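You operate a simulated robot arm through the tools that you are given. There is no shell and no other tool. Be economical: measure what you need, move in short steps, check, and stop when the job is done.

You are at the controls of a simulated robot arm. One attempt, no reset.

JOB
Clamp the beige stone and rub its glaze off with the green block.
Fine: put the block back where it stood, open the clamp again and lay the stone on the blue mat. Set down upright: green block. What is to be rubbed or washed off counts as gone when no trace of it is left.
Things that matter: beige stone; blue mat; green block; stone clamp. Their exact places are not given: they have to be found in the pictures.

Only the result counts: the job must be done as asked and must still hold three seconds after the hand-in. Knocking over, shifting, dropping, spilling or breaking anything else fails it.

ROBOT AND FRAMES
A 6-joint arm with a two-finger gripper on a trunk, on a base that drives. Base frame: it is fixed to the floor where the robot stands at the start and does not move with it; the origin is under the middle of the robot, x ahead of it, y to its left, z up. Lengths are in cm, angles in rad, forces in N, time in s.
It reaches about 129.8 cm from its shoulder. Its first joint turns from -2.601 to 2.601 rad. Places, roughly: blue mat [70, 40, 100]; green block (5x4x5 cm) [70, 10, 100]; stone clamp [70, 0, 110]. Payload 1.57 kg.
The tool frame sits at the grasp point between the pads (the TCP): z along the fingers, y along the line on which they close. The tips reach 2.1 cm beyond it. The gripper opens to 7 cm. The gripper's body begins 5 cm behind the TCP.
Orientation is told as [roll, pitch, yaw] about the base's x, y, z axes, in that order, counted from this pose: with the fingers straight down and closing along the base's y, the tool's x points along the base's -x, its y along +y and its z along -z.

CONTROLS
- The arm moves only by the tool nudge_tool. Its argument "targets" is one flat list of numbers, 7 for each row, row after row: the turn, a rotation vector about the tool's x, y, z in rad, then the shift along the tool's x, y, z in cm, then the gripper command, from -1 (fully open) to 1 (shut), values between in proportion. In form: [rx, ry, rz, tx, ty, tz, fingers, rx, ry, rz, tx, ty, tz, fingers, ...]. A call has 1 to 8 rows; each row is the pose to reach, as a shift and turn from the pose commanded when the call began, along the tool's axes at that moment. A row lasts 0.2 s, in which the tool goes at most 5 cm and 0.15 rad; a call with a longer step from one row to the next is refused whole, and so is a gripper value outside its range. Where a pose cannot be reached the arm comes as near as it can. A force on the tool above 40 N (or 10 N above the force at the start of the call, whichever is more), or a blocked arm, ends the call early, and 0.2 s more pass. The fingers move at their own pace and stop on an object; they squeeze with about 24 N. The grip force told is the motor's: it shows also when the fingers shut on nothing. Time passes only in rows, and 0.2 s behind the last, so rows that repeat a pose let the fingers close. The reply holds the time, the measured pose of the TCP, the force on the tool along the base axes, the opening and the grip force, in the units named above and with some noise, with the torque about the TCP (base axes, N m) and any sound that the robot's microphone picked up, and new pictures: "views" is both (left out), scene, wrist or none.
- Cameras (640 x 400 px; columns grow to the right, rows downward): "scene" is now at [3.19, 17.44, 189.61]; the picture's right is [0.09, -1.00, 0.00], its down [-0.77, -0.07, -0.64] and it looks along [0.64, 0.06, -0.77] (base axes); focal length 277 px, centre (320, 200). "wrist" rides on the gripper at [7.9, 0.4, -8.1] in the tool frame; the picture's right is [-0.05, 1.00, 0.00], its down [-0.67, -0.04, -0.74] and it looks along [-0.74, -0.04, 0.67] (tool axes); focal length 256 px, centre (320, 200).
- raise_lower(by): slides the trunk up (or, below 0, down) by that many cm; the arm and the scene camera ride with it, the base frame stays. It gives what a move gives, with no picture.
- base_move(legs): drives the robot by 1 to 6 legs, each [ahead, turn to the left] in cm and rad, along the robot's own axes; the way and the turn of a leg run together, so that a leg with both is an arc; at most 150 cm and 3.142 rad a leg. The arm and the cameras ride along, it lands a little off, and it stops where it bumps. It gives what a move gives, and a new picture of the scene camera.
- pan_tilt(pan, tilt): turns the head with the scene camera to pan (to the left, within 2.705 rad either way) and tilt (down, from -0.506 to 1.204), counted from straight ahead of the robot. It gives what a move gives, and a new picture of the scene camera.
- locate(camera, pixels): there is no depth. For up to 12 entries [column, row, z] of the newest picture of that camera ("zoom" is the newest enlarged one), the place [x, y] in the base frame at which the ray of that pixel passes the height z, good to about 0.2 cm. No time passes.
- zoom(camera, box): a new picture of the part [left, top, right, bottom] of that camera's present view, enlarged. No time passes.
- sign_off(): hands the job in; it is judged then, once.

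Work in short steps. Measure before you move; look again where a grasp or a placing could have gone wrong, and mend it. You have 80 turns and 260 pictures in all, those below and enlarged ones among them. Open the gripper and draw the arm clear of the work before you hand the job in, unless the task says otherwise; then end with one line.

The tools are called after "Request:" as a command line: name --argument value ..., lists and objects as JSON in quotes. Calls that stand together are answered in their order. nudge_tool: Moves the arm, as the interface text tells. Its arguments: {"type":"object","properties":{"targets":{"type":"array","items":{"type":"number"}},"views":{"type":"string","enum":["both","scene","wrist","none"]}},"required":["targets"]} The other tools are called the same way: raise_lower (by) slides the trunk up or down; base_move (legs) drives the base; pan_tilt (pan, tilt) turns the head that bears the scene camera; locate (camera, pixels) gives the place at which the rays of pixels pass given heights; zoom (camera, box) takes an enlarged picture of a part of a camera's view; sign_off () hands the job in.

At the start:

```text
clock: 0.0
tool_pos: [77.77, -5.01, 123.6]
tcp_rot: [0.001, 0.001, 0.015]
ft_force: [0.0, -0.9, -0.6]
wrist_torque: [-0.03, -0.01, 0.02]
opening: 7.05
grip_force: 0.1
trunk travel left (down, up): [-91.6, 5.4]
robot x, y, heading: [0.13, -0.1, 0.002]
head pan, tilt: [0.089, 0.876]
```

scene: 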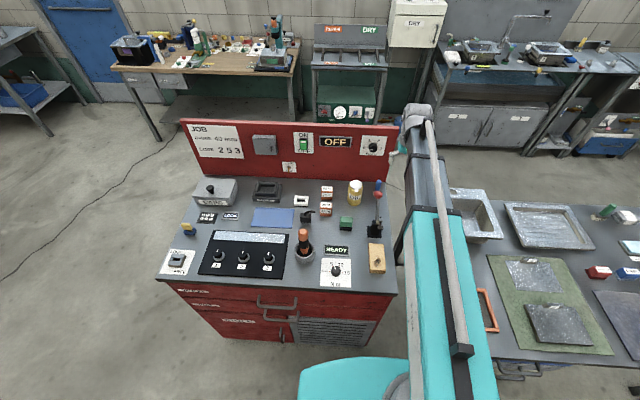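
wrist: 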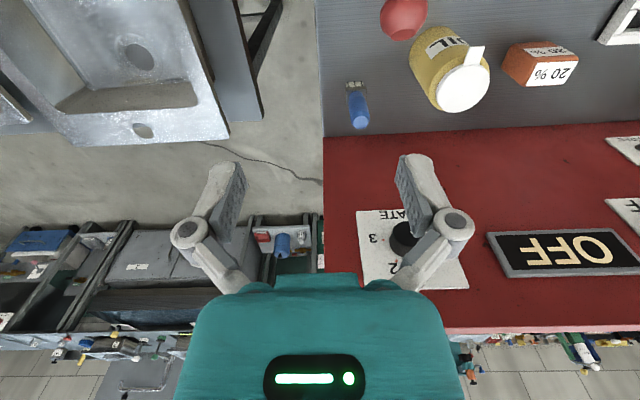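

The console shows a blue mat near (272,217), a green block near (346,223), a lever near (376,215) and a beige block near (376,258). I'll zoom in on them.

Request:
zoom --camera "scene" --box '[290, 170, 400, 240]'

Request:
zoom --camera "scene" --box '[290, 220, 400, 290]'

Request:
zoom --camera "scene" --box '[160, 170, 310, 280]'

```text
5.71 times, centred on (345, 205) of scene
```

zoom: 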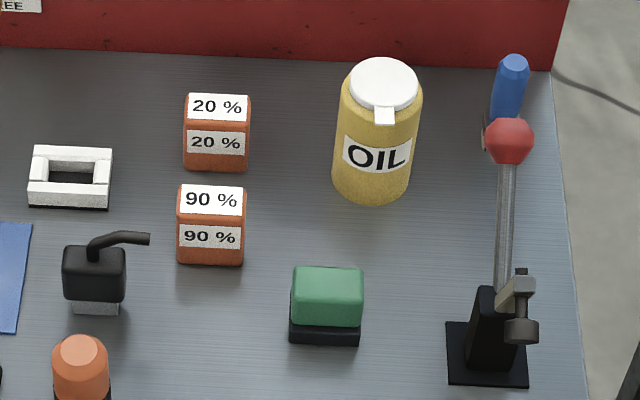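

```text
5.71 times, centred on (345, 255) of scene
```

zoom: 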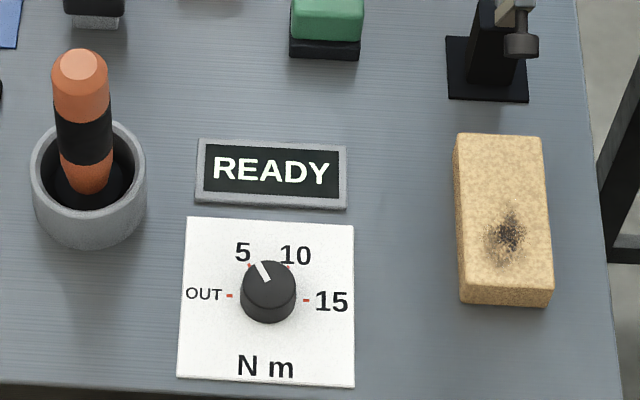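

```text
3.64 times, centred on (235, 225) of scene
```

zoom: 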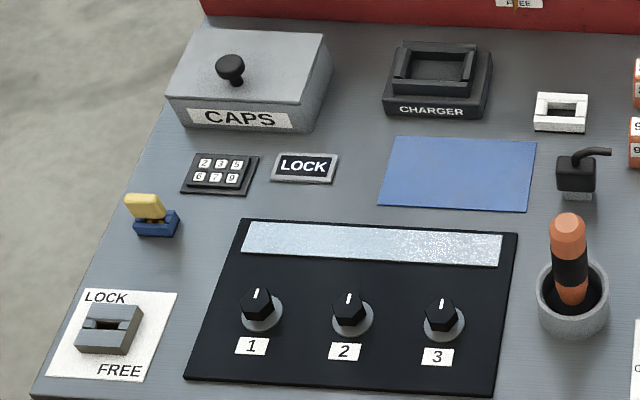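

The beige stone at (376,258) has a dark glazed spot, and the toggle clamp with the red knob is at (376,222). I'll locate these at the guessed counter height.

Request:
locate --camera "scene" --pixels '[[346, 229, 100], [376, 236, 100], [378, 192, 100], [378, 194, 115], [369, 244, 100], [384, 272, 100], [272, 217, 100], [369, 244, 103], [384, 268, 103], [340, 220, 103], [353, 220, 103]]'

Request:
zoom --camera "wrist" --box '[320, 0, 560, 150]'

```text
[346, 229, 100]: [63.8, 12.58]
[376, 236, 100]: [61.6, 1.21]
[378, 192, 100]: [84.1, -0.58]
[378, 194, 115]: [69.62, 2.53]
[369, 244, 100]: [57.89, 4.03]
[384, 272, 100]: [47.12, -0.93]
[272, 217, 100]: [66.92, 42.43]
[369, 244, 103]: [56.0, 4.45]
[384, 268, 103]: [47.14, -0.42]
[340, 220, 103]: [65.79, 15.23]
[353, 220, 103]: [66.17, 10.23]
```

```text
2.67 times, centred on (440, 75) of wrist
```

zoom: 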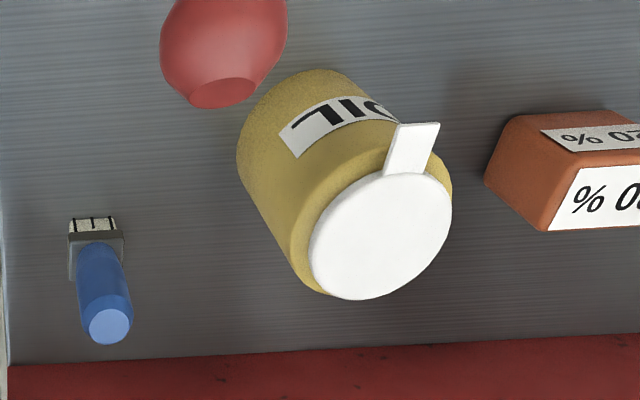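

Counter height still needs checking by stereo. I'll raise the arm and draw it back so the wrist camera sees the clamp and the stone.

Request:
nudge_tool --targets '[0, 0, 0, 0, 0, -5, -1, 0, 0, 0, 2, 0, -9, -1, 0, 0, 0, 7, 0, -9, -1, 0, 0, 0, 12, 0, -9, -1, 0, 0, 0, 17, 0, -9, -1, 0, 0, 0, 22, 0, -9, -1, 0, 0, 0, 27, 0, -9, -1, 0, 0, 0, 32, 0, -9, -1]'

```text
clock: 1.8
tool_pos: [53.34, -5.93, 123.55]
tcp_rot: [0.0, 0.001, 0.015]
ft_force: [-0.3, 1.1, -0.1]
wrist_torque: [-0.01, -0.03, 0.0]
opening: 6.99
grip_force: 0.1
out of reach, approached as far as the arm can: row 1, 2, 3, 4, 5, 6, 7, 8
trunk travel left (down, up): [-91.6, 5.4]
robot x, y, heading: [-0.09, 0.07, -0.002]
head pan, tilt: [0.089, 0.876]
```

scene: 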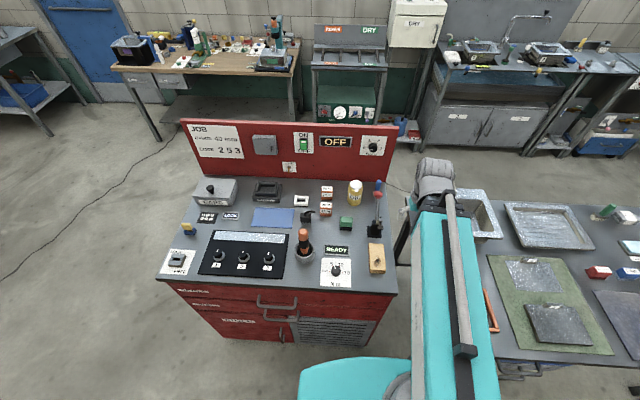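
wrist: 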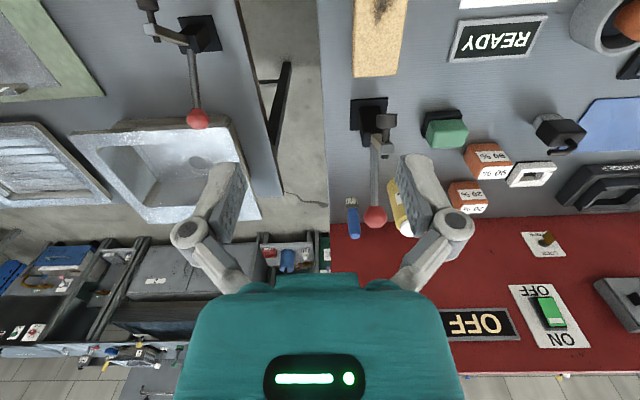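

The wrist view shows the console clamp at (372,150), and another clamp on the right-hand table. I'll zoom in and locate.

Request:
zoom --camera "wrist" --box '[330, 80, 490, 240]'

Request:
zoom --camera "wrist" --box '[100, 0, 260, 140]'

Request:
locate --camera "wrist" --pixels '[[352, 100, 90], [352, 100, 85], [352, 100, 100], [426, 148, 90], [352, 76, 90], [396, 76, 90], [330, 222, 90], [580, 130, 90]]'

Request:
locate --camera "scene" --pixels '[[367, 225, 90], [367, 225, 85], [367, 225, 100], [380, 236, 90], [369, 244, 90]]'

```text
2.50 times, centred on (410, 160) of wrist
```

zoom: 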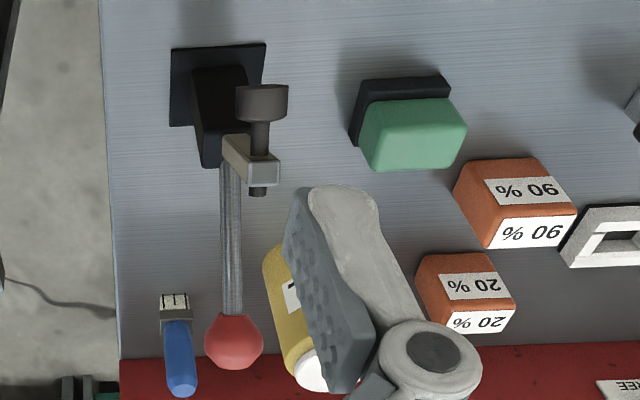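

```text
2.86 times, centred on (180, 70) of wrist
```

zoom: 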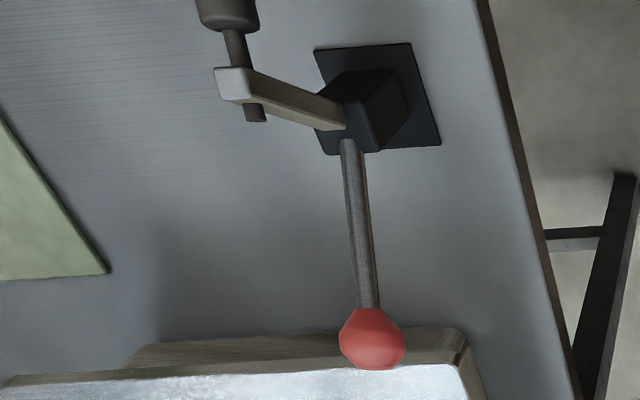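

```text
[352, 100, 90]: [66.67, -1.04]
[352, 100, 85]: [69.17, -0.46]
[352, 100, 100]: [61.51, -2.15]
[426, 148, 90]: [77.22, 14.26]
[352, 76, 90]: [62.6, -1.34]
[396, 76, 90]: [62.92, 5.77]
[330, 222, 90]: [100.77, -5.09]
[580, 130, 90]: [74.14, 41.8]
```

```text
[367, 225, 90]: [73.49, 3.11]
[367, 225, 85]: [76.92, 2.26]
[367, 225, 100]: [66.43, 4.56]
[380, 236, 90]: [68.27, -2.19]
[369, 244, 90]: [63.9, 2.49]
```

I'll triangulate the clamp plate corners and other features at z 93, 95 and 97 to get the counter height.

Request:
locate --camera "scene" --pixels '[[381.6, 237.1, 93], [381.6, 237.1, 95], [381.6, 237.1, 97], [367.4, 237.4, 93], [367.4, 237.4, 95], [367.4, 237.4, 97], [292.5, 228.5, 93], [292.5, 228.5, 95], [292.5, 228.5, 97]]'

Request:
locate --camera "wrist" --pixels '[[350, 98.8, 93], [350, 98.8, 95], [350, 98.8, 97], [388, 97.2, 93], [388, 97.2, 95], [388, 97.2, 97], [594, 99, 93], [594, 99, 95], [594, 99, 97]]'

Request:
zoom --camera "scene" --box '[350, 180, 400, 210]'

Request:
zoom --camera "scene" --box '[356, 208, 396, 240]'

Request:
zoom --camera "wrist" --box '[340, 0, 420, 80]'

```text
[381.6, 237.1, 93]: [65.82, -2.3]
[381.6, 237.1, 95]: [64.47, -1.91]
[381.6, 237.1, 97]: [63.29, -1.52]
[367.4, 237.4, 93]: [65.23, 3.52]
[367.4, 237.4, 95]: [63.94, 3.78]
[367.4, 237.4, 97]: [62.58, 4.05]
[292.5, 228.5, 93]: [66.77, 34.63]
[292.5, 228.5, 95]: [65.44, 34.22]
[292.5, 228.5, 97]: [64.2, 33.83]
```

```text
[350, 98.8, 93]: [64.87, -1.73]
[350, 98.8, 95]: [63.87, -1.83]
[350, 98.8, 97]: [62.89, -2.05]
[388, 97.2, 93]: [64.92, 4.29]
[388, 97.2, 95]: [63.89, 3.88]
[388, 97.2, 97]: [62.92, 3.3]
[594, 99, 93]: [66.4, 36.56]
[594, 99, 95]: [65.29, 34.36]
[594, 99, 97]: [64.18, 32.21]
```

```text
12.80 times, centred on (375, 195) of scene
```

zoom: 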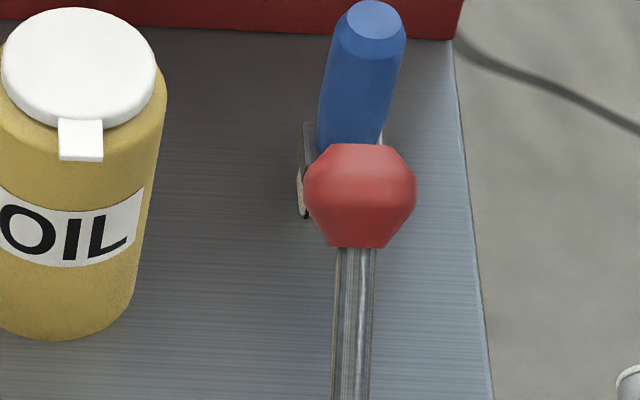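

```text
12.50 times, centred on (376, 224) of scene
```

zoom: 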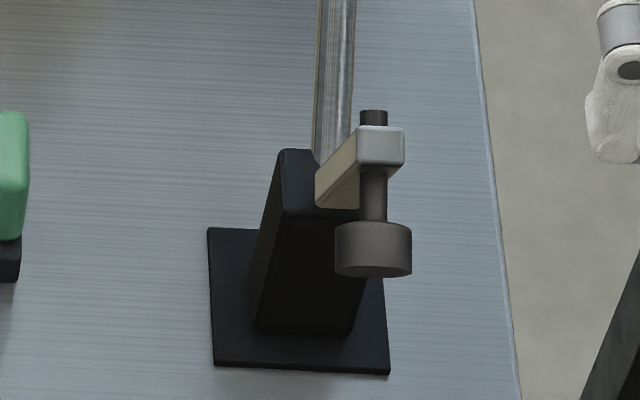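

```text
5.00 times, centred on (380, 40) of wrist
```

zoom: 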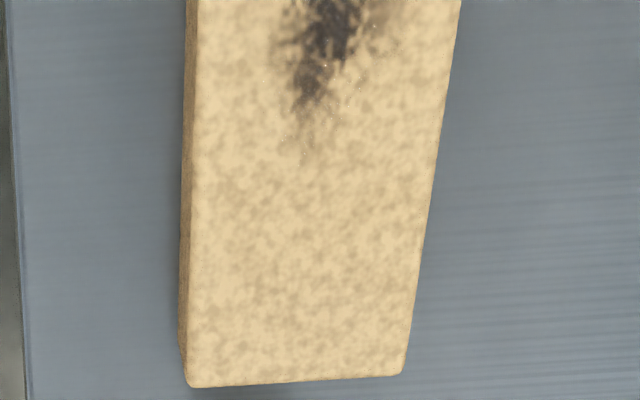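

Counter is at about z 95. Next I'll triangulate the pad, the bolt top, the knob, and the stone and green-block tops.

Request:
locate --camera "scene" --pixels '[[380.3, 217.2, 100], [380.3, 217.2, 110], [379.3, 195.2, 110], [379.3, 195.2, 120], [369, 243.3, 98], [369, 243.3, 101], [383.7, 243.8, 98], [383.7, 243.8, 101], [380.3, 227, 100], [380.3, 227, 105], [370.4, 270.1, 98], [385.8, 270.8, 98]]'

Request:
locate --camera "wrist" --pixels '[[385.2, 156.8, 100], [385.2, 156.8, 110], [375.6, 217, 110], [375.6, 217, 120], [396.6, 75.5, 98], [396.6, 75.5, 101], [353.6, 77.2, 98], [353.6, 77.2, 101], [386.8, 119, 100], [386.8, 119, 105]]'

```text
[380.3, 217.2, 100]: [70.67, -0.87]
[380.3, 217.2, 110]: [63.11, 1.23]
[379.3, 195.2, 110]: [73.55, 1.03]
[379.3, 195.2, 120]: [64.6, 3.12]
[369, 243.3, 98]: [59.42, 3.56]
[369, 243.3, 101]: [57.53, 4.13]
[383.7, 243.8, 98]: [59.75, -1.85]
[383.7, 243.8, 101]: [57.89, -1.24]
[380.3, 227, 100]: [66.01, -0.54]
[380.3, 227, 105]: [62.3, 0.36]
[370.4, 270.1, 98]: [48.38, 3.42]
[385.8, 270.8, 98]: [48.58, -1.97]
```

```text
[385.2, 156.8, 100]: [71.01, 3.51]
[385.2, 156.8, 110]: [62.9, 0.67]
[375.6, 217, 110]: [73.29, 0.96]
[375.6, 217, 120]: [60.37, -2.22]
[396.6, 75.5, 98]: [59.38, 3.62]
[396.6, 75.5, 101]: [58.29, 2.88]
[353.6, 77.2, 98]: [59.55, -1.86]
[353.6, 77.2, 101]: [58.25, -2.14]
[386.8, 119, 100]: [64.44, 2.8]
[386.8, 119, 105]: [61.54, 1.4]
```

The stone is about 11×5.5×3 cm, centred at (54, 0.8), top z 98. The pad is near (63.6, 1.0) with its bottom about z 102, and the knob is at (73.4, 1.0, 110). I'll move over the stone as a reach test.

Request:
nudge_tool --targets '[0, 0, 0, 0, 3.4, 2, -1, 0, 0, 0, 0, 6.8, 5, -1, 0, 0, 0, 0, 6.8, 10, -1]'

```text
clock: 2.6
tool_pos: [53.78, 0.77, 123.51]
tcp_rot: [0.001, 0.001, 0.015]
ft_force: [0.2, 0.7, -0.1]
wrist_torque: [-0.01, 0.01, -0.02]
opening: 7.01
grip_force: 0.0
out of reach, approached as far as the arm can: row 1, 2, 3
trunk travel left (down, up): [-91.6, 5.4]
robot x, y, heading: [-0.1, 0.03, 0.0]
head pan, tilt: [0.089, 0.876]
```

scene: 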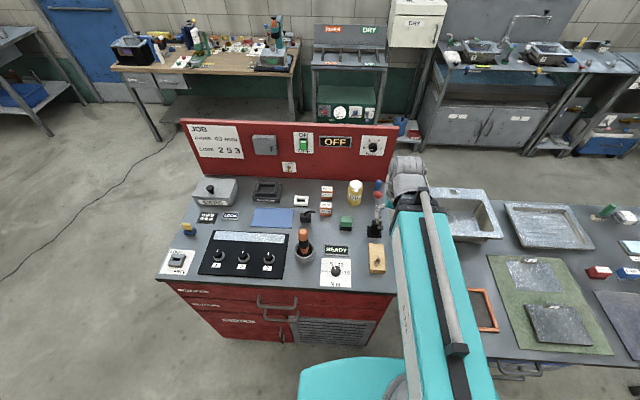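
wrist: 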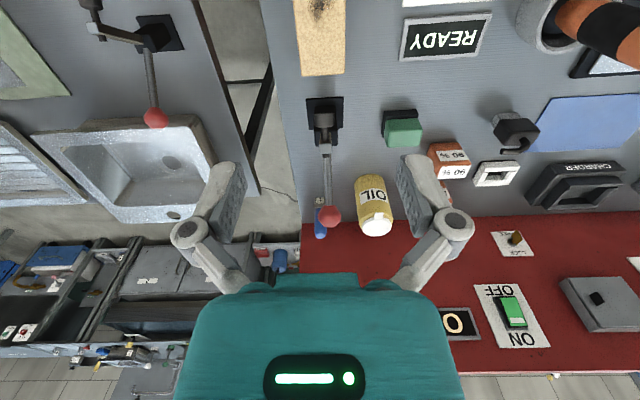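

z did not change; the commanded pose may have stayed at the unreachable place. I'll test a further descent.

Request:
nudge_tool --targets '[0, 0, 0, 0, 0, 3, -1, 0, 0, 0, 0, 0, 6, -1]' --views "none"

```text
clock: 3.2
tool_pos: [53.89, 0.57, 123.48]
tcp_rot: [0.0, 0.001, 0.013]
ft_force: [-0.7, -0.2, 0.4]
wrist_torque: [0.01, 0.02, 0.01]
opening: 7.01
grip_force: 0.1
out of reach, approached as far as the arm can: row 1, 2
trunk travel left (down, up): [-91.6, 5.4]
robot x, y, heading: [-0.26, -0.45, -0.001]
head pan, tilt: [0.089, 0.876]
```

Height seems to be set by the trunk alone, since the arm looks planar. I'll test x with a nudge and z with the trunk.

Request:
nudge_tool --targets '[0, 0, 0, -4, 0, 0, -1, 0, 0, 0, -8, 0, 0, -1]' --views "none"

Request:
raise_lower --by -6

```text
clock: 3.8
tool_pos: [61.96, 0.71, 123.39]
tcp_rot: [-0.001, 0.001, 0.015]
ft_force: [-1.4, 0.7, -0.7]
wrist_torque: [0.0, -0.01, -0.02]
opening: 7.01
grip_force: 0.1
trunk travel left (down, up): [-91.6, 5.4]
robot x, y, heading: [0.14, -0.33, -0.002]
head pan, tilt: [0.089, 0.876]
```

```text
clock: 4.8
tool_pos: [61.93, 0.71, 117.38]
tcp_rot: [0.0, 0.001, 0.015]
ft_force: [0.2, -0.1, 0.1]
wrist_torque: [-0.03, -0.02, 0.0]
opening: 7.03
grip_force: 0.1
trunk travel left (down, up): [-85.6, 11.4]
robot x, y, heading: [0.04, -0.37, -0.001]
head pan, tilt: [0.089, 0.876]
```

The trunk sets z, and nudges count from the reached pose. I'll go back over the stone at x≈53.3.

Request:
nudge_tool --targets '[0, 0, 0, 4.3, 0, 0, -1, 0, 0, 0, 8.6, 0, 0, -1, 0, 0, 0, 8.6, 0, 1, -1]' --views "both"

```text
clock: 5.6
tool_pos: [53.8, 0.62, 117.53]
tcp_rot: [0.0, 0.001, 0.015]
ft_force: [0.4, -0.2, -0.4]
wrist_torque: [-0.01, 0.0, -0.01]
opening: 7.01
grip_force: 0.1
out of reach, approached as far as the arm can: row 2, 3
trunk travel left (down, up): [-85.6, 11.4]
robot x, y, heading: [0.11, -0.09, 0.003]
head pan, tilt: [0.089, 0.876]
```

scene: 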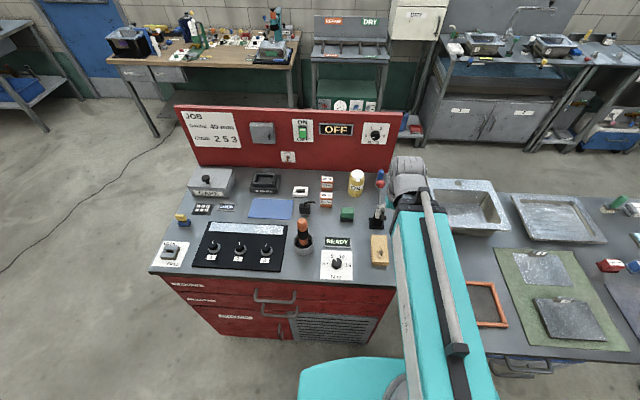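
wrist: 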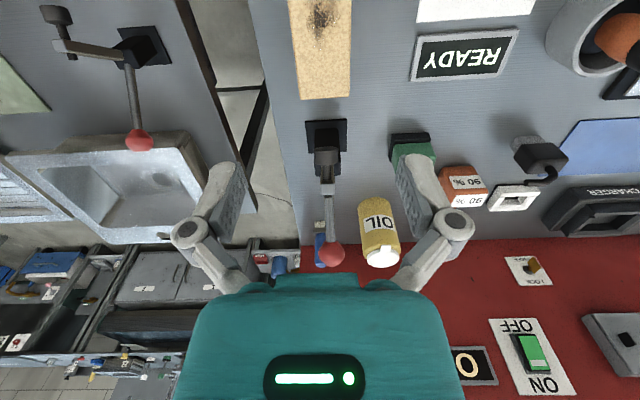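

x≈53.8 is the arm's inner limit, so I'd like to back up about 15 cm. First I'll look behind.

Request:
pan_tilt --pan 2.7 --tilt 0.8

Request:
pan_tilt --pan -2.7 --tilt 0.8

```text
clock: 7.9
tool_pos: [53.81, 0.61, 117.5]
tcp_rot: [0.0, 0.001, 0.013]
ft_force: [-0.3, -0.7, 0.0]
wrist_torque: [-0.01, 0.01, -0.04]
opening: 7.01
grip_force: 0.1
trunk travel left (down, up): [-85.6, 11.4]
robot x, y, heading: [-0.02, -0.33, -0.002]
head pan, tilt: [2.7, 0.799]
```

scene: 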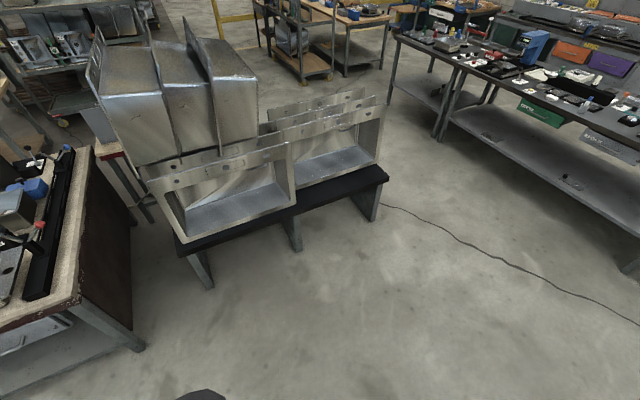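

```text
clock: 12.1
tool_pos: [53.72, 0.63, 117.55]
tcp_rot: [0.0, 0.003, 0.015]
ft_force: [0.3, 0.1, 0.1]
wrist_torque: [-0.03, 0.02, -0.01]
opening: 7.0
grip_force: 0.1
trunk travel left (down, up): [-85.6, 11.4]
robot x, y, heading: [-0.19, -0.37, -0.001]
head pan, tilt: [-2.7, 0.799]
```

scene: 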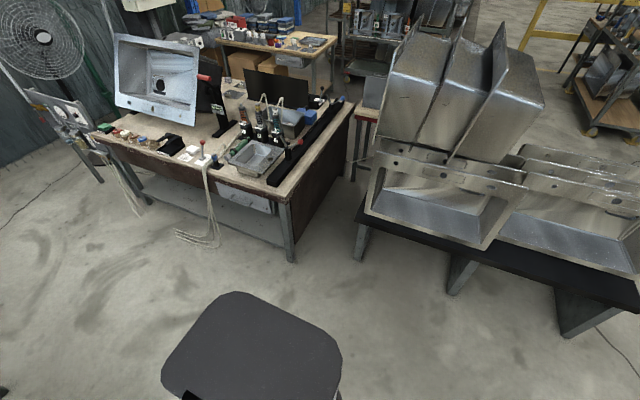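

There is a dark object low at (250,350), either the robot's own rear or a stool. I'll tilt down to check.

Request:
pan_tilt --pan -2.7 --tilt 1.2

Request:
pan_tilt --pan 0.089 --tilt 0.876

```text
clock: 13.0
tool_pos: [53.72, 0.57, 117.6]
tcp_rot: [-0.001, 0.0, 0.013]
ft_force: [0.0, -0.1, 0.6]
wrist_torque: [0.0, 0.03, 0.0]
opening: 7.02
grip_force: 0.1
trunk travel left (down, up): [-85.6, 11.4]
robot x, y, heading: [0.2, -0.19, 0.003]
head pan, tilt: [-2.7, 1.201]
```

scene: 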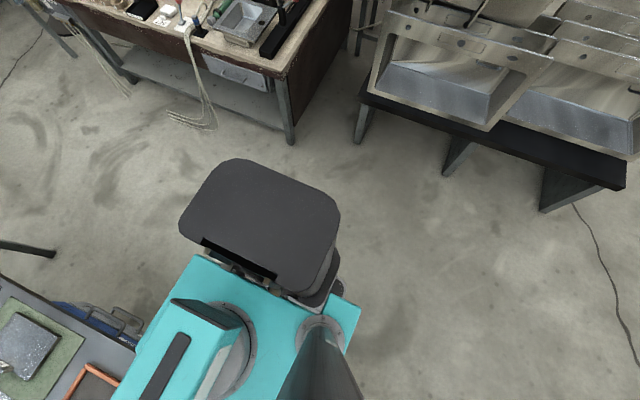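

```text
clock: 15.5
tool_pos: [53.85, 0.62, 117.44]
tcp_rot: [0.001, 0.002, 0.015]
ft_force: [0.6, -0.4, 0.2]
wrist_torque: [-0.01, 0.01, 0.01]
opening: 6.99
grip_force: 0.0
trunk travel left (down, up): [-85.6, 11.4]
robot x, y, heading: [0.17, -0.38, -0.002]
head pan, tilt: [0.089, 0.876]
```

scene: 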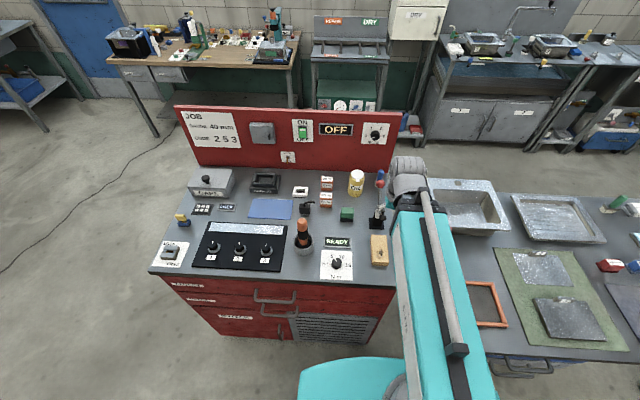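

The dark object is the robot's own rear and the floor behind it is clear. I'll back up 18 cm.

Request:
base_move --legs '[[-18, 0]]'

```text
clock: 17.2
tool_pos: [35.45, 0.53, 117.46]
tcp_rot: [-0.001, 0.002, 0.014]
ft_force: [0.4, -0.2, 0.5]
wrist_torque: [0.03, -0.02, -0.04]
opening: 6.97
grip_force: 0.0
trunk travel left (down, up): [-85.6, 11.4]
robot x, y, heading: [-18.16, -0.08, -0.005]
head pan, tilt: [0.089, 0.876]
```

scene: 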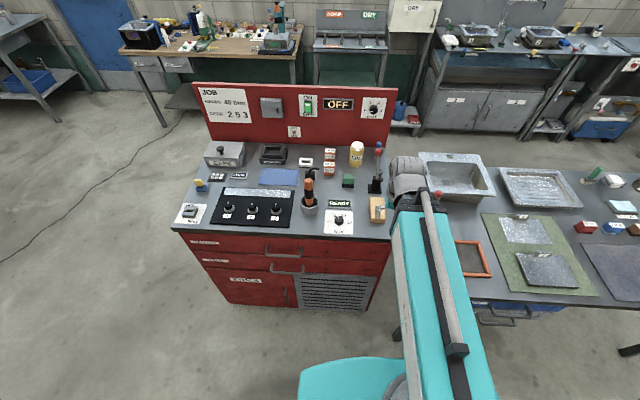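

I'll take a wrist view from here for a better fix on the clamp, stone and block.

Request:
zoom --camera "wrist" --box '[240, 60, 480, 210]'

Request:
zoom --camera "wrist" --box '[280, 130, 380, 210]'

```text
2.67 times, centred on (360, 135) of wrist
```

zoom: 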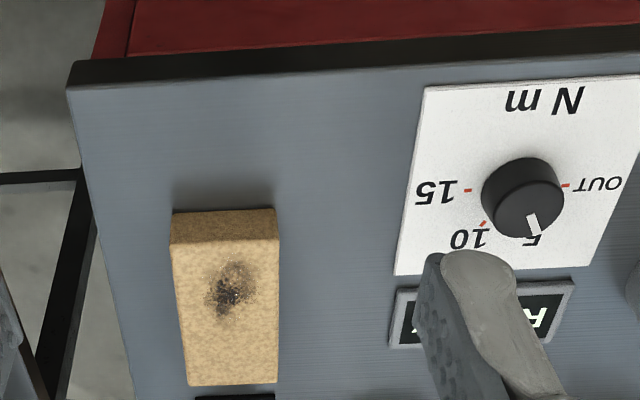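

```text
5.00 times, centred on (330, 170) of wrist
```

zoom: 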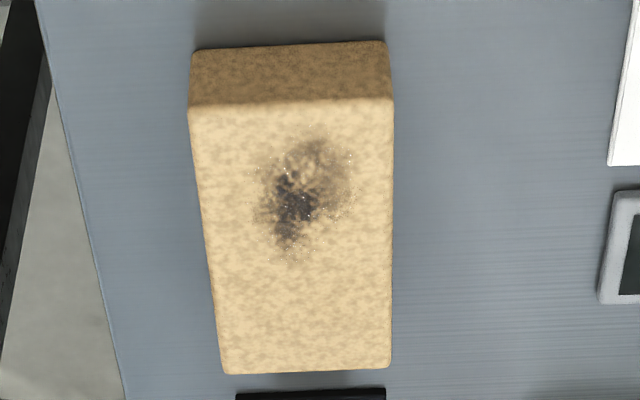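

I'll locate the stone corners and glaze extent from this zoom, using its pixels.

Request:
locate --camera "zoom" --pixels '[[191, 106, 98], [393, 100, 98], [390, 367, 98], [223, 374, 98], [295, 205, 98], [255, 200, 98], [358, 160, 98], [310, 130, 98], [285, 268, 98], [196, 50, 95], [386, 42, 95], [236, 392, 95.3]]'

```text
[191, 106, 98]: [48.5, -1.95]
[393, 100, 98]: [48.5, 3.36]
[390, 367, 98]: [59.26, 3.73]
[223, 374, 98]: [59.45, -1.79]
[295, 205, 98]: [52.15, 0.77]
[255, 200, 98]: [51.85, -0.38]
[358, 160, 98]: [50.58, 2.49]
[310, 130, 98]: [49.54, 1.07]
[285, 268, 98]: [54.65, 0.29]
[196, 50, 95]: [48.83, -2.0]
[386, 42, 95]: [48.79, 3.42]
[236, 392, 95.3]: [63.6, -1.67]
```

The stone centre is (53.95, 0.83) and the glaze spans x 49.5–54.7. I'll move over the stone at grasp x≈53.

Request:
nudge_tool --targets '[0, 0, 0, -4.4, 0, 0, -1, 0, 0, 0, -8.8, 0, 0, -1, 0, 0, 0, -13.2, 0, 0, -1, 0, 0, 0, -17.5, 0.1, 0, -1]' --views "none"

Request:
raise_lower --by -14

Request:
zoom --camera "wrist" --box '[160, 0, 480, 200]'

```text
clock: 18.2
tool_pos: [53.03, 0.96, 117.4]
tcp_rot: [0.0, 0.004, 0.014]
ft_force: [-0.3, -0.4, -0.5]
wrist_torque: [-0.01, 0.03, -0.01]
opening: 7.01
grip_force: 0.0
trunk travel left (down, up): [-85.6, 11.4]
robot x, y, heading: [-18.25, -0.42, -0.003]
head pan, tilt: [0.089, 0.876]
```

```text
clock: 19.9
tool_pos: [52.81, 1.05, 103.42]
tcp_rot: [0.002, 0.003, 0.015]
ft_force: [-0.4, 0.3, 0.4]
wrist_torque: [0.03, 0.01, -0.01]
opening: 7.0
grip_force: 0.0
trunk travel left (down, up): [-71.6, 25.4]
robot x, y, heading: [-17.86, 0.15, -0.002]
head pan, tilt: [0.089, 0.876]
```

```text
2.00 times, centred on (320, 100) of wrist
```

zoom: 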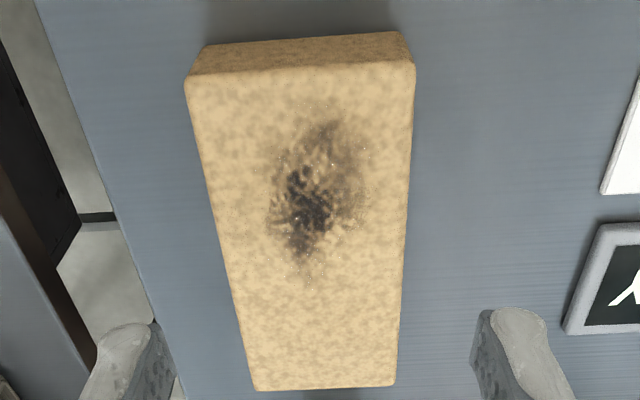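

The fingers straddle the stone evenly. I'll lower the last 5.8 cm and close.

Request:
raise_lower --by -5.8

Request:
nudge_tool --targets '[0, 0, 0, 0, 0, 0, 1, 0, 0, 0, 0, 0, 0, 1, 0, 0, 0, 0, 0, 0, 1]' --views "wrist"

```text
clock: 20.8
tool_pos: [52.81, 0.97, 97.62]
tcp_rot: [0.001, 0.001, 0.014]
ft_force: [0.3, 0.8, 0.7]
wrist_torque: [0.03, 0.03, 0.0]
opening: 7.01
grip_force: 0.1
trunk travel left (down, up): [-65.8, 31.2]
robot x, y, heading: [-17.93, -0.24, 0.001]
head pan, tilt: [0.089, 0.876]
```

```text
clock: 21.6
tool_pos: [52.83, 0.89, 97.7]
tcp_rot: [0.001, 0.003, 0.014]
ft_force: [0.2, -2.2, 4.6]
wrist_torque: [-0.14, 0.14, -0.07]
opening: 5.58
grip_force: 24.2
trunk travel left (down, up): [-65.8, 31.2]
robot x, y, heading: [-18.41, -0.33, -0.004]
head pan, tilt: [0.089, 0.876]
```

wrist: 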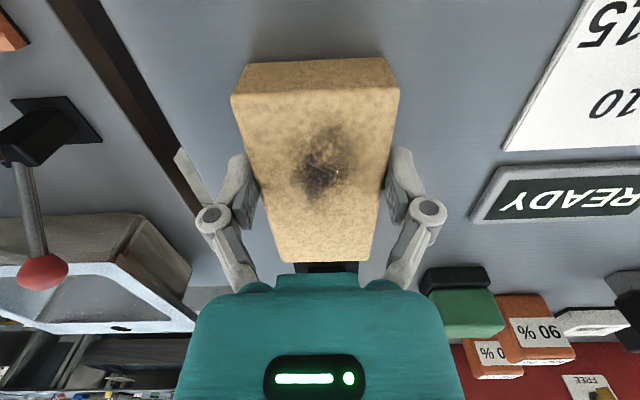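

Grip is firm at 5.58 cm. I'll lift slightly and take a lower scene view of the clamp.

Request:
raise_lower --by 1.2

Request:
pan_tilt --pan -0.15 --tilt 0.6

Request:
zoom --camera "scene" --box '[260, 150, 360, 250]'

```text
clock: 22.2
tool_pos: [52.9, 0.87, 98.84]
tcp_rot: [0.001, 0.003, 0.015]
ft_force: [0.6, 0.3, -4.7]
wrist_torque: [0.01, 0.11, 0.0]
opening: 5.56
grip_force: 24.0
trunk travel left (down, up): [-67.0, 30.0]
robot x, y, heading: [-18.25, 0.03, -0.001]
head pan, tilt: [0.089, 0.876]
```

```text
clock: 23.0
tool_pos: [52.98, 1.01, 98.82]
tcp_rot: [0.001, 0.003, 0.015]
ft_force: [0.1, 0.2, -4.0]
wrist_torque: [0.02, 0.07, 0.01]
opening: 5.59
grip_force: 24.0
trunk travel left (down, up): [-67.0, 30.0]
robot x, y, heading: [-17.93, -0.03, -0.002]
head pan, tilt: [-0.15, 0.6]
```

scene: 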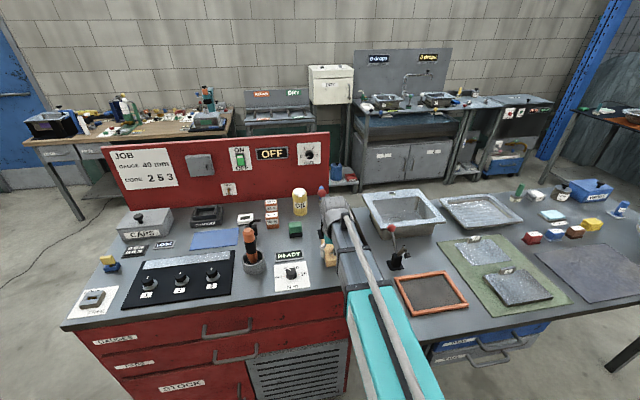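

```text
4.00 times, centred on (310, 200) of scene
```

zoom: 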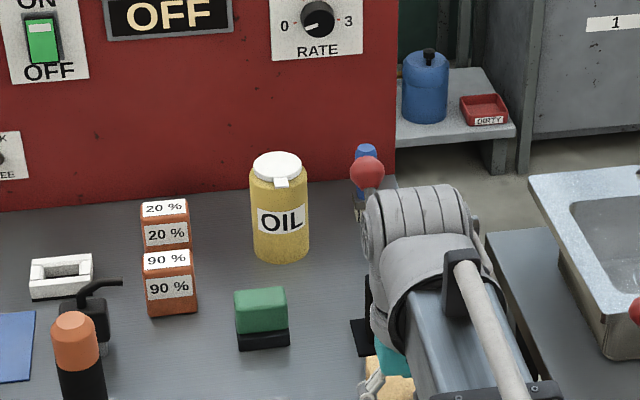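

Stone lifted cleanly. I'll advance 3.8 cm towards the clamp, with the pad well above the stone, then lower gently.

Request:
nudge_tool --targets '[0, 0, 0, -2, 0, 0, 1, 0, 0, 0, -3.8, 0, 0, 1]' --views "wrist"

Request:
raise_lower --by -1.1

Request:
zoom --camera "wrist" --box '[220, 160, 420, 300]'

```text
clock: 23.6
tool_pos: [55.17, 0.96, 98.88]
tcp_rot: [-0.002, 0.012, 0.015]
ft_force: [-9.6, 0.3, -2.3]
wrist_torque: [-0.06, -0.81, -0.01]
opening: 5.57
grip_force: 23.4
trunk travel left (down, up): [-67.0, 30.0]
robot x, y, heading: [-18.28, -0.54, 0.001]
head pan, tilt: [-0.15, 0.6]
stopped in row 2: the force on the tool passed its limit at 58 N (the readings are from after the stop); the commanded pose is now the measured one
```

wrist: 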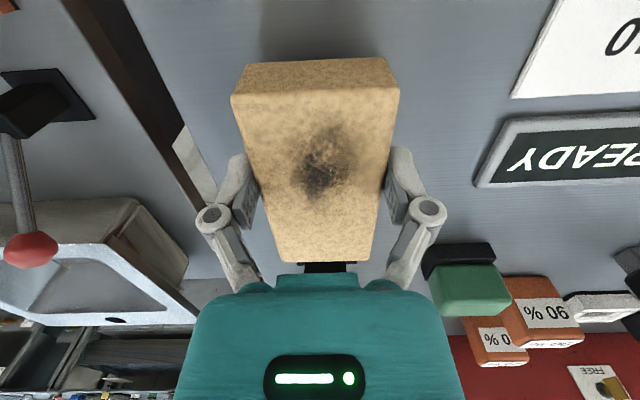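

```text
clock: 24.2
tool_pos: [55.34, 1.03, 97.72]
tcp_rot: [0.0, 0.012, 0.015]
ft_force: [-6.8, 0.0, -11.5]
wrist_torque: [-0.03, -0.3, 0.08]
opening: 5.58
grip_force: 23.7
trunk travel left (down, up): [-65.9, 31.1]
robot x, y, heading: [-18.1, -0.33, -0.003]
head pan, tilt: [-0.15, 0.6]
```

```text
2.86 times, centred on (320, 230) of wrist
```

zoom: 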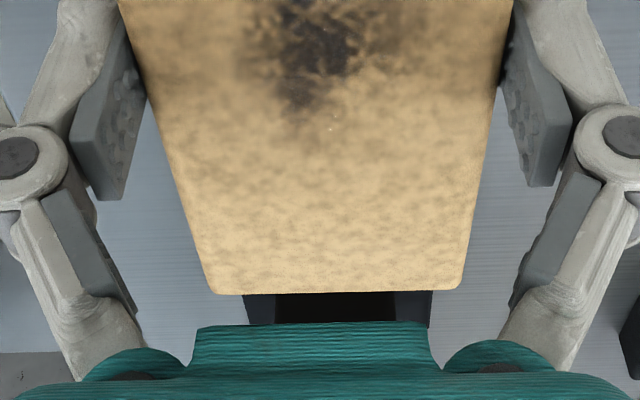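

The hand's front hit the clamp arm tip about 10 cm above the TCP, so the stone can't be carried all the way in. I'll set it down here, release it, and push it home from its near end.

Request:
nudge_tool --targets '[0, 0, 0, 0.5, 0, 0, 1, 0, 0, 0, 0.8, 0, 0, 1]' --views "none"

Request:
raise_lower --by -0.1

```text
clock: 24.8
tool_pos: [54.44, 0.97, 97.79]
tcp_rot: [0.0, 0.013, 0.013]
ft_force: [-0.2, 0.8, -3.4]
wrist_torque: [-0.02, 0.02, -0.02]
opening: 5.6
grip_force: 23.6
trunk travel left (down, up): [-65.9, 31.1]
robot x, y, heading: [-18.32, -0.21, 0.005]
head pan, tilt: [-0.15, 0.6]
```

```text
clock: 25.3
tool_pos: [54.54, 1.01, 97.64]
tcp_rot: [0.0, 0.01, 0.015]
ft_force: [2.5, -0.7, 4.4]
wrist_torque: [-0.01, -0.66, -0.03]
opening: 5.55
grip_force: 24.1
trunk travel left (down, up): [-65.8, 31.2]
robot x, y, heading: [-18.26, -0.14, -0.0]
head pan, tilt: [-0.15, 0.6]
```

The stone is back on the counter. I'll open, rise, correct the small pitch and look.

Request:
nudge_tool --targets '[0, 0, 0, 0, 0, 0, -1, 0, 0, 0, 0, 0, 0, -1, 0, 0, 0, 0, 0, 0, -1]' --views "none"

Request:
raise_lower --by 6

Request:
nudge_tool --targets '[0, -0.01, 0, 5, 0, 0, -1, 0, -0.01, 0, 10, 0, 0, -1, 0, -0.01, 0, 14, 0, 0, -1]' --views "both"

```text
clock: 26.1
tool_pos: [54.42, 1.05, 97.61]
tcp_rot: [0.0, 0.012, 0.013]
ft_force: [0.2, 0.6, -0.1]
wrist_torque: [-0.01, -0.01, 0.04]
opening: 7.0
grip_force: 0.1
trunk travel left (down, up): [-65.8, 31.2]
robot x, y, heading: [-18.21, -0.29, -0.005]
head pan, tilt: [-0.15, 0.6]
```

```text
clock: 27.1
tool_pos: [54.47, 1.05, 103.68]
tcp_rot: [0.0, 0.013, 0.014]
ft_force: [0.0, 0.3, -0.3]
wrist_torque: [0.0, -0.01, -0.04]
opening: 7.0
grip_force: 0.0
trunk travel left (down, up): [-71.8, 25.2]
robot x, y, heading: [-18.34, -0.53, 0.001]
head pan, tilt: [-0.15, 0.6]
```

```text
clock: 27.9
tool_pos: [40.45, 0.86, 103.66]
tcp_rot: [-0.001, 0.001, 0.012]
ft_force: [0.5, 0.3, -0.2]
wrist_torque: [0.01, 0.03, 0.0]
opening: 7.01
grip_force: 0.0
trunk travel left (down, up): [-71.8, 25.2]
robot x, y, heading: [-18.06, -0.55, 0.0]
head pan, tilt: [-0.15, 0.6]
```

scene: 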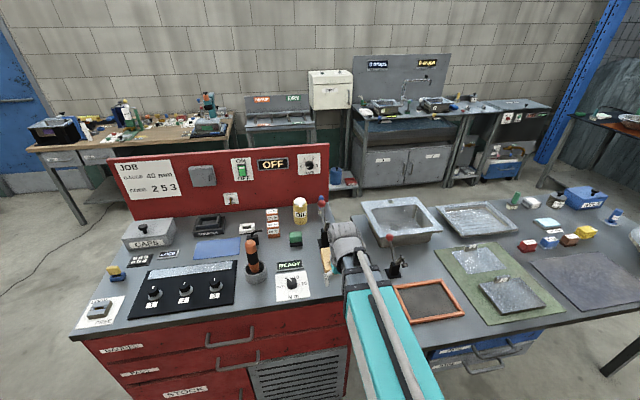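
wrist: 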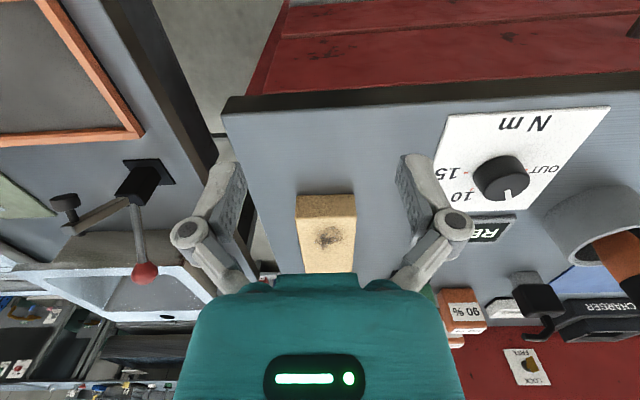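

I'll zoom in on the clamp and stone to check that the clamp did not shift and to get the stone's near edge.

Request:
zoom --camera "scene" --box '[290, 185, 350, 265]'

Request:
locate --camera "wrist" --pixels '[[296, 210, 98], [355, 207, 98], [303, 273, 98], [354, 273, 98], [297, 196, 95], [354, 194, 95], [330, 238, 98]]'

```text
5.00 times, centred on (320, 225) of scene
```

zoom: 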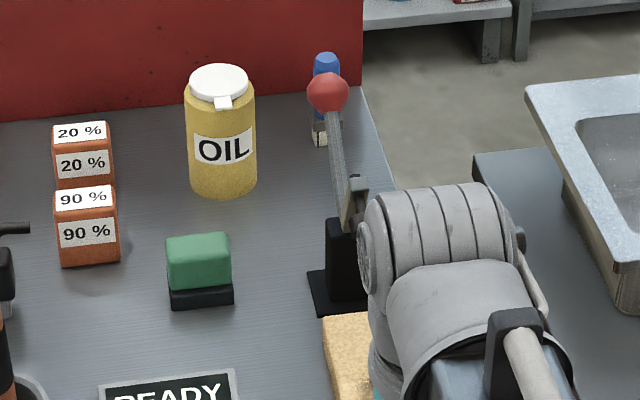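

```text
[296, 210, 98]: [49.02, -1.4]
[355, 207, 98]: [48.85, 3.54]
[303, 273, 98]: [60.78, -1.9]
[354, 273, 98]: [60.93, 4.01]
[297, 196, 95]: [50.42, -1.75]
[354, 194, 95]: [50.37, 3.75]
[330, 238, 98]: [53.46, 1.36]
```

The stone's near edge is at about x 50. I'll set the fingers half open, go to x≈47.5, lower, then push forward.

Request:
nudge_tool --targets '[0, 0, 0, -3.5, 0, 0, 0, 0, 0, 0, -7, 0, 0, 0, 0, 0, 0, -7, 0, 0, 0]' --views "none"

Request:
raise_lower --by -6.1

Request:
nudge_tool --targets '[0, 0, 0, -1, 0, 0, 0, 0, 0, 0, -2, 0, 0, 0, 0, 0, 0, -3, 0, 0, 0, 0, 0, 0, -3.8, 0, 0, 0]' --views "wrist"

```text
clock: 28.7
tool_pos: [47.5, 0.99, 103.76]
tcp_rot: [0.0, -0.001, 0.015]
ft_force: [-0.1, 0.3, -0.2]
wrist_torque: [0.01, 0.01, 0.0]
opening: 3.49
grip_force: 0.0
trunk travel left (down, up): [-71.8, 25.2]
robot x, y, heading: [-18.42, -0.13, -0.002]
head pan, tilt: [-0.15, 0.6]
```

```text
clock: 29.7
tool_pos: [47.43, 0.93, 97.64]
tcp_rot: [0.0, 0.002, 0.014]
ft_force: [-0.7, -0.2, 0.1]
wrist_torque: [-0.02, -0.02, 0.05]
opening: 3.49
grip_force: 0.0
trunk travel left (down, up): [-65.7, 31.3]
robot x, y, heading: [-18.19, -0.25, 0.0]
head pan, tilt: [-0.15, 0.6]
```

```text
clock: 30.7
tool_pos: [51.46, 1.0, 97.66]
tcp_rot: [0.001, 0.001, 0.013]
ft_force: [-1.2, 0.3, 0.5]
wrist_torque: [0.0, 0.02, 0.0]
opening: 3.51
grip_force: 0.1
trunk travel left (down, up): [-65.7, 31.3]
robot x, y, heading: [-18.01, -0.39, -0.003]
head pan, tilt: [-0.15, 0.6]
```

wrist: 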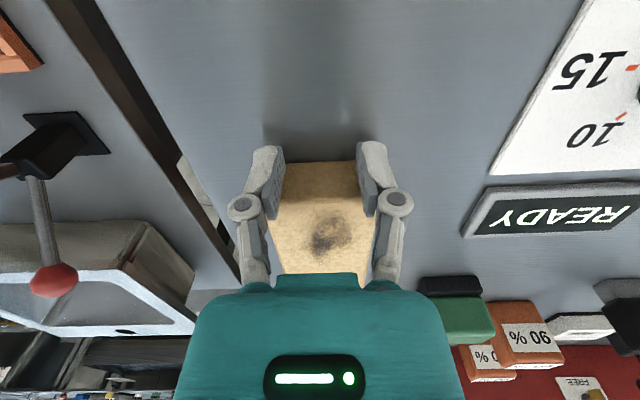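

Pushed: the near edge should be at about 52.2. I'll push another 0.7 in small steps, watching for contact with the plate.

Request:
nudge_tool --targets '[0, 0, 0, -0.2, 0, 0, 0, 0, 0, 0, -0.4, 0, 0, 0, 0, 0, 0, -0.5, 0, 0, 0]' --views "none"

Request:
nudge_tool --targets '[0, 0, 0, 3, 0, 0, 0, 0, 0, 0, 6, 0, 0, 0, 0, 0, 0, 11, 0, 0, 0, 0, 0, 0, 16, 0, 0, 0, 0, 0, 0, 20, 0, 0, 0]' --views "none"

Request:
raise_lower --by 10

Request:
zoom --camera "wrist" --box '[220, 140, 420, 280]'

Request:
zoom --camera "scene" --box '[290, 185, 350, 265]'

```text
clock: 31.5
tool_pos: [51.83, 1.01, 97.64]
tcp_rot: [-0.001, 0.002, 0.015]
ft_force: [-0.8, -0.2, 0.2]
wrist_torque: [-0.01, -0.05, -0.04]
opening: 3.5
grip_force: 0.9
trunk travel left (down, up): [-65.7, 31.3]
robot x, y, heading: [-17.95, -0.04, -0.001]
head pan, tilt: [-0.15, 0.6]
```

```text
clock: 32.7
tool_pos: [35.56, 0.65, 97.59]
tcp_rot: [0.0, 0.002, 0.015]
ft_force: [-0.3, -0.4, 0.3]
wrist_torque: [0.01, 0.02, 0.0]
opening: 3.49
grip_force: 0.1
out of reach, approached as far as the arm can: row 5
trunk travel left (down, up): [-65.7, 31.3]
robot x, y, heading: [-17.96, -0.26, -0.002]
head pan, tilt: [-0.15, 0.6]
```

```text
clock: 34.0
tool_pos: [35.71, 0.76, 107.43]
tcp_rot: [0.0, 0.002, 0.014]
ft_force: [-0.1, -0.7, 1.1]
wrist_torque: [-0.01, 0.0, 0.03]
opening: 3.47
grip_force: 0.0
trunk travel left (down, up): [-75.7, 21.3]
robot x, y, heading: [-17.97, 0.07, -0.0]
head pan, tilt: [-0.15, 0.6]
```

```text
2.86 times, centred on (320, 210) of wrist
```

zoom: 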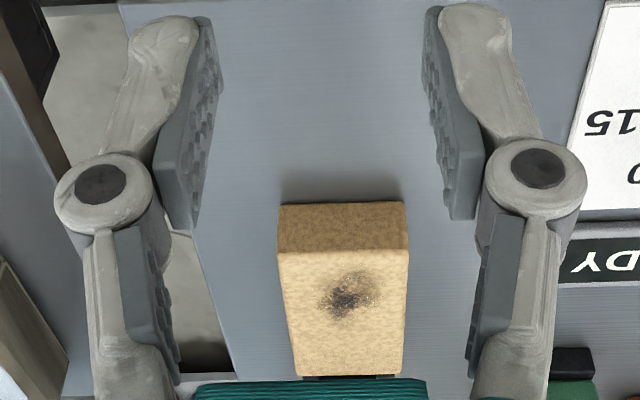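

```text
5.00 times, centred on (320, 225) of scene
```

zoom: 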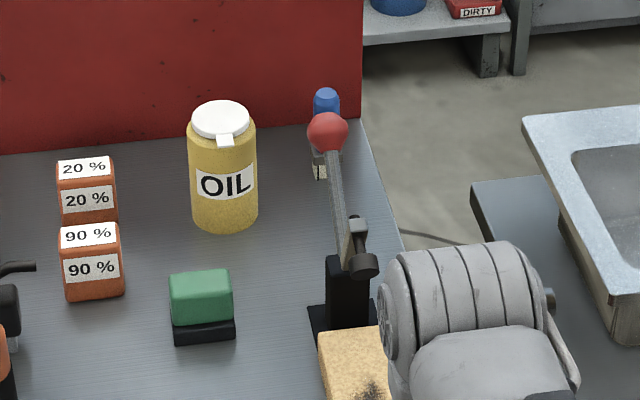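

I'll locate the stone's far edge, the plate and the pad in this zoom.

Request:
locate --camera "zoom" --pixels '[[318, 333, 98], [378, 327, 98], [307, 305, 95.3], [314, 341, 95.3], [364, 265, 102], [364, 265, 103.3], [364, 275, 102], [327, 131, 110], [327, 131, 112], [202, 340, 95], [170, 298, 100], [236, 341, 95]]'

```text
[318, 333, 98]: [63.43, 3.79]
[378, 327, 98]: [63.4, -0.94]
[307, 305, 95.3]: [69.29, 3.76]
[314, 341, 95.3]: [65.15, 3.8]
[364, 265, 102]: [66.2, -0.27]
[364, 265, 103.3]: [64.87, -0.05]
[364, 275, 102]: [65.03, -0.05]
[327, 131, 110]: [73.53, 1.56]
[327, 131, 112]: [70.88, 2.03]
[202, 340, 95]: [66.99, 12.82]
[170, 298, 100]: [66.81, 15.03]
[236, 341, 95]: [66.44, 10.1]
```

The pad is really at about (60.5, 0.8, 107) with a tilted spindle, so the clamp arm is raised and pulling the knob towards −x should close it. I'll check the blue tool behind the knob before going in there.

Request:
locate --camera "zoom" --pixels '[[320, 180, 95], [326, 92, 100], [326, 92, 104], [326, 92, 108], [222, 226, 95], [220, 105, 104]]'

Request:
zoom --camera "scene" --box '[305, 190, 345, 250]'

```text
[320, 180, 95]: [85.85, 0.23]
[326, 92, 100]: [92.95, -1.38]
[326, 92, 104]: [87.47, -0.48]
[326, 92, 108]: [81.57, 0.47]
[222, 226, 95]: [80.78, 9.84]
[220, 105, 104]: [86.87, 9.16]
```

```text
6.67 times, centred on (325, 220) of scene
```

zoom: 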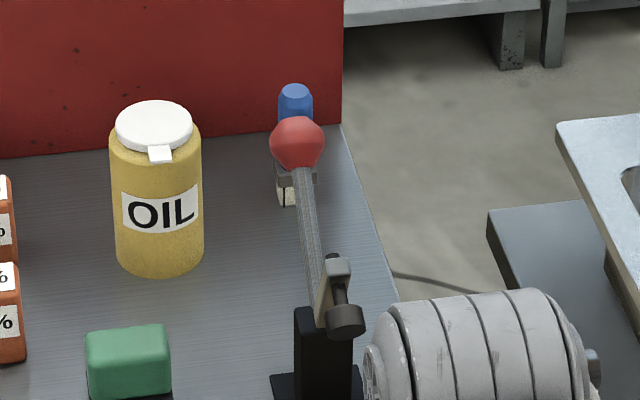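

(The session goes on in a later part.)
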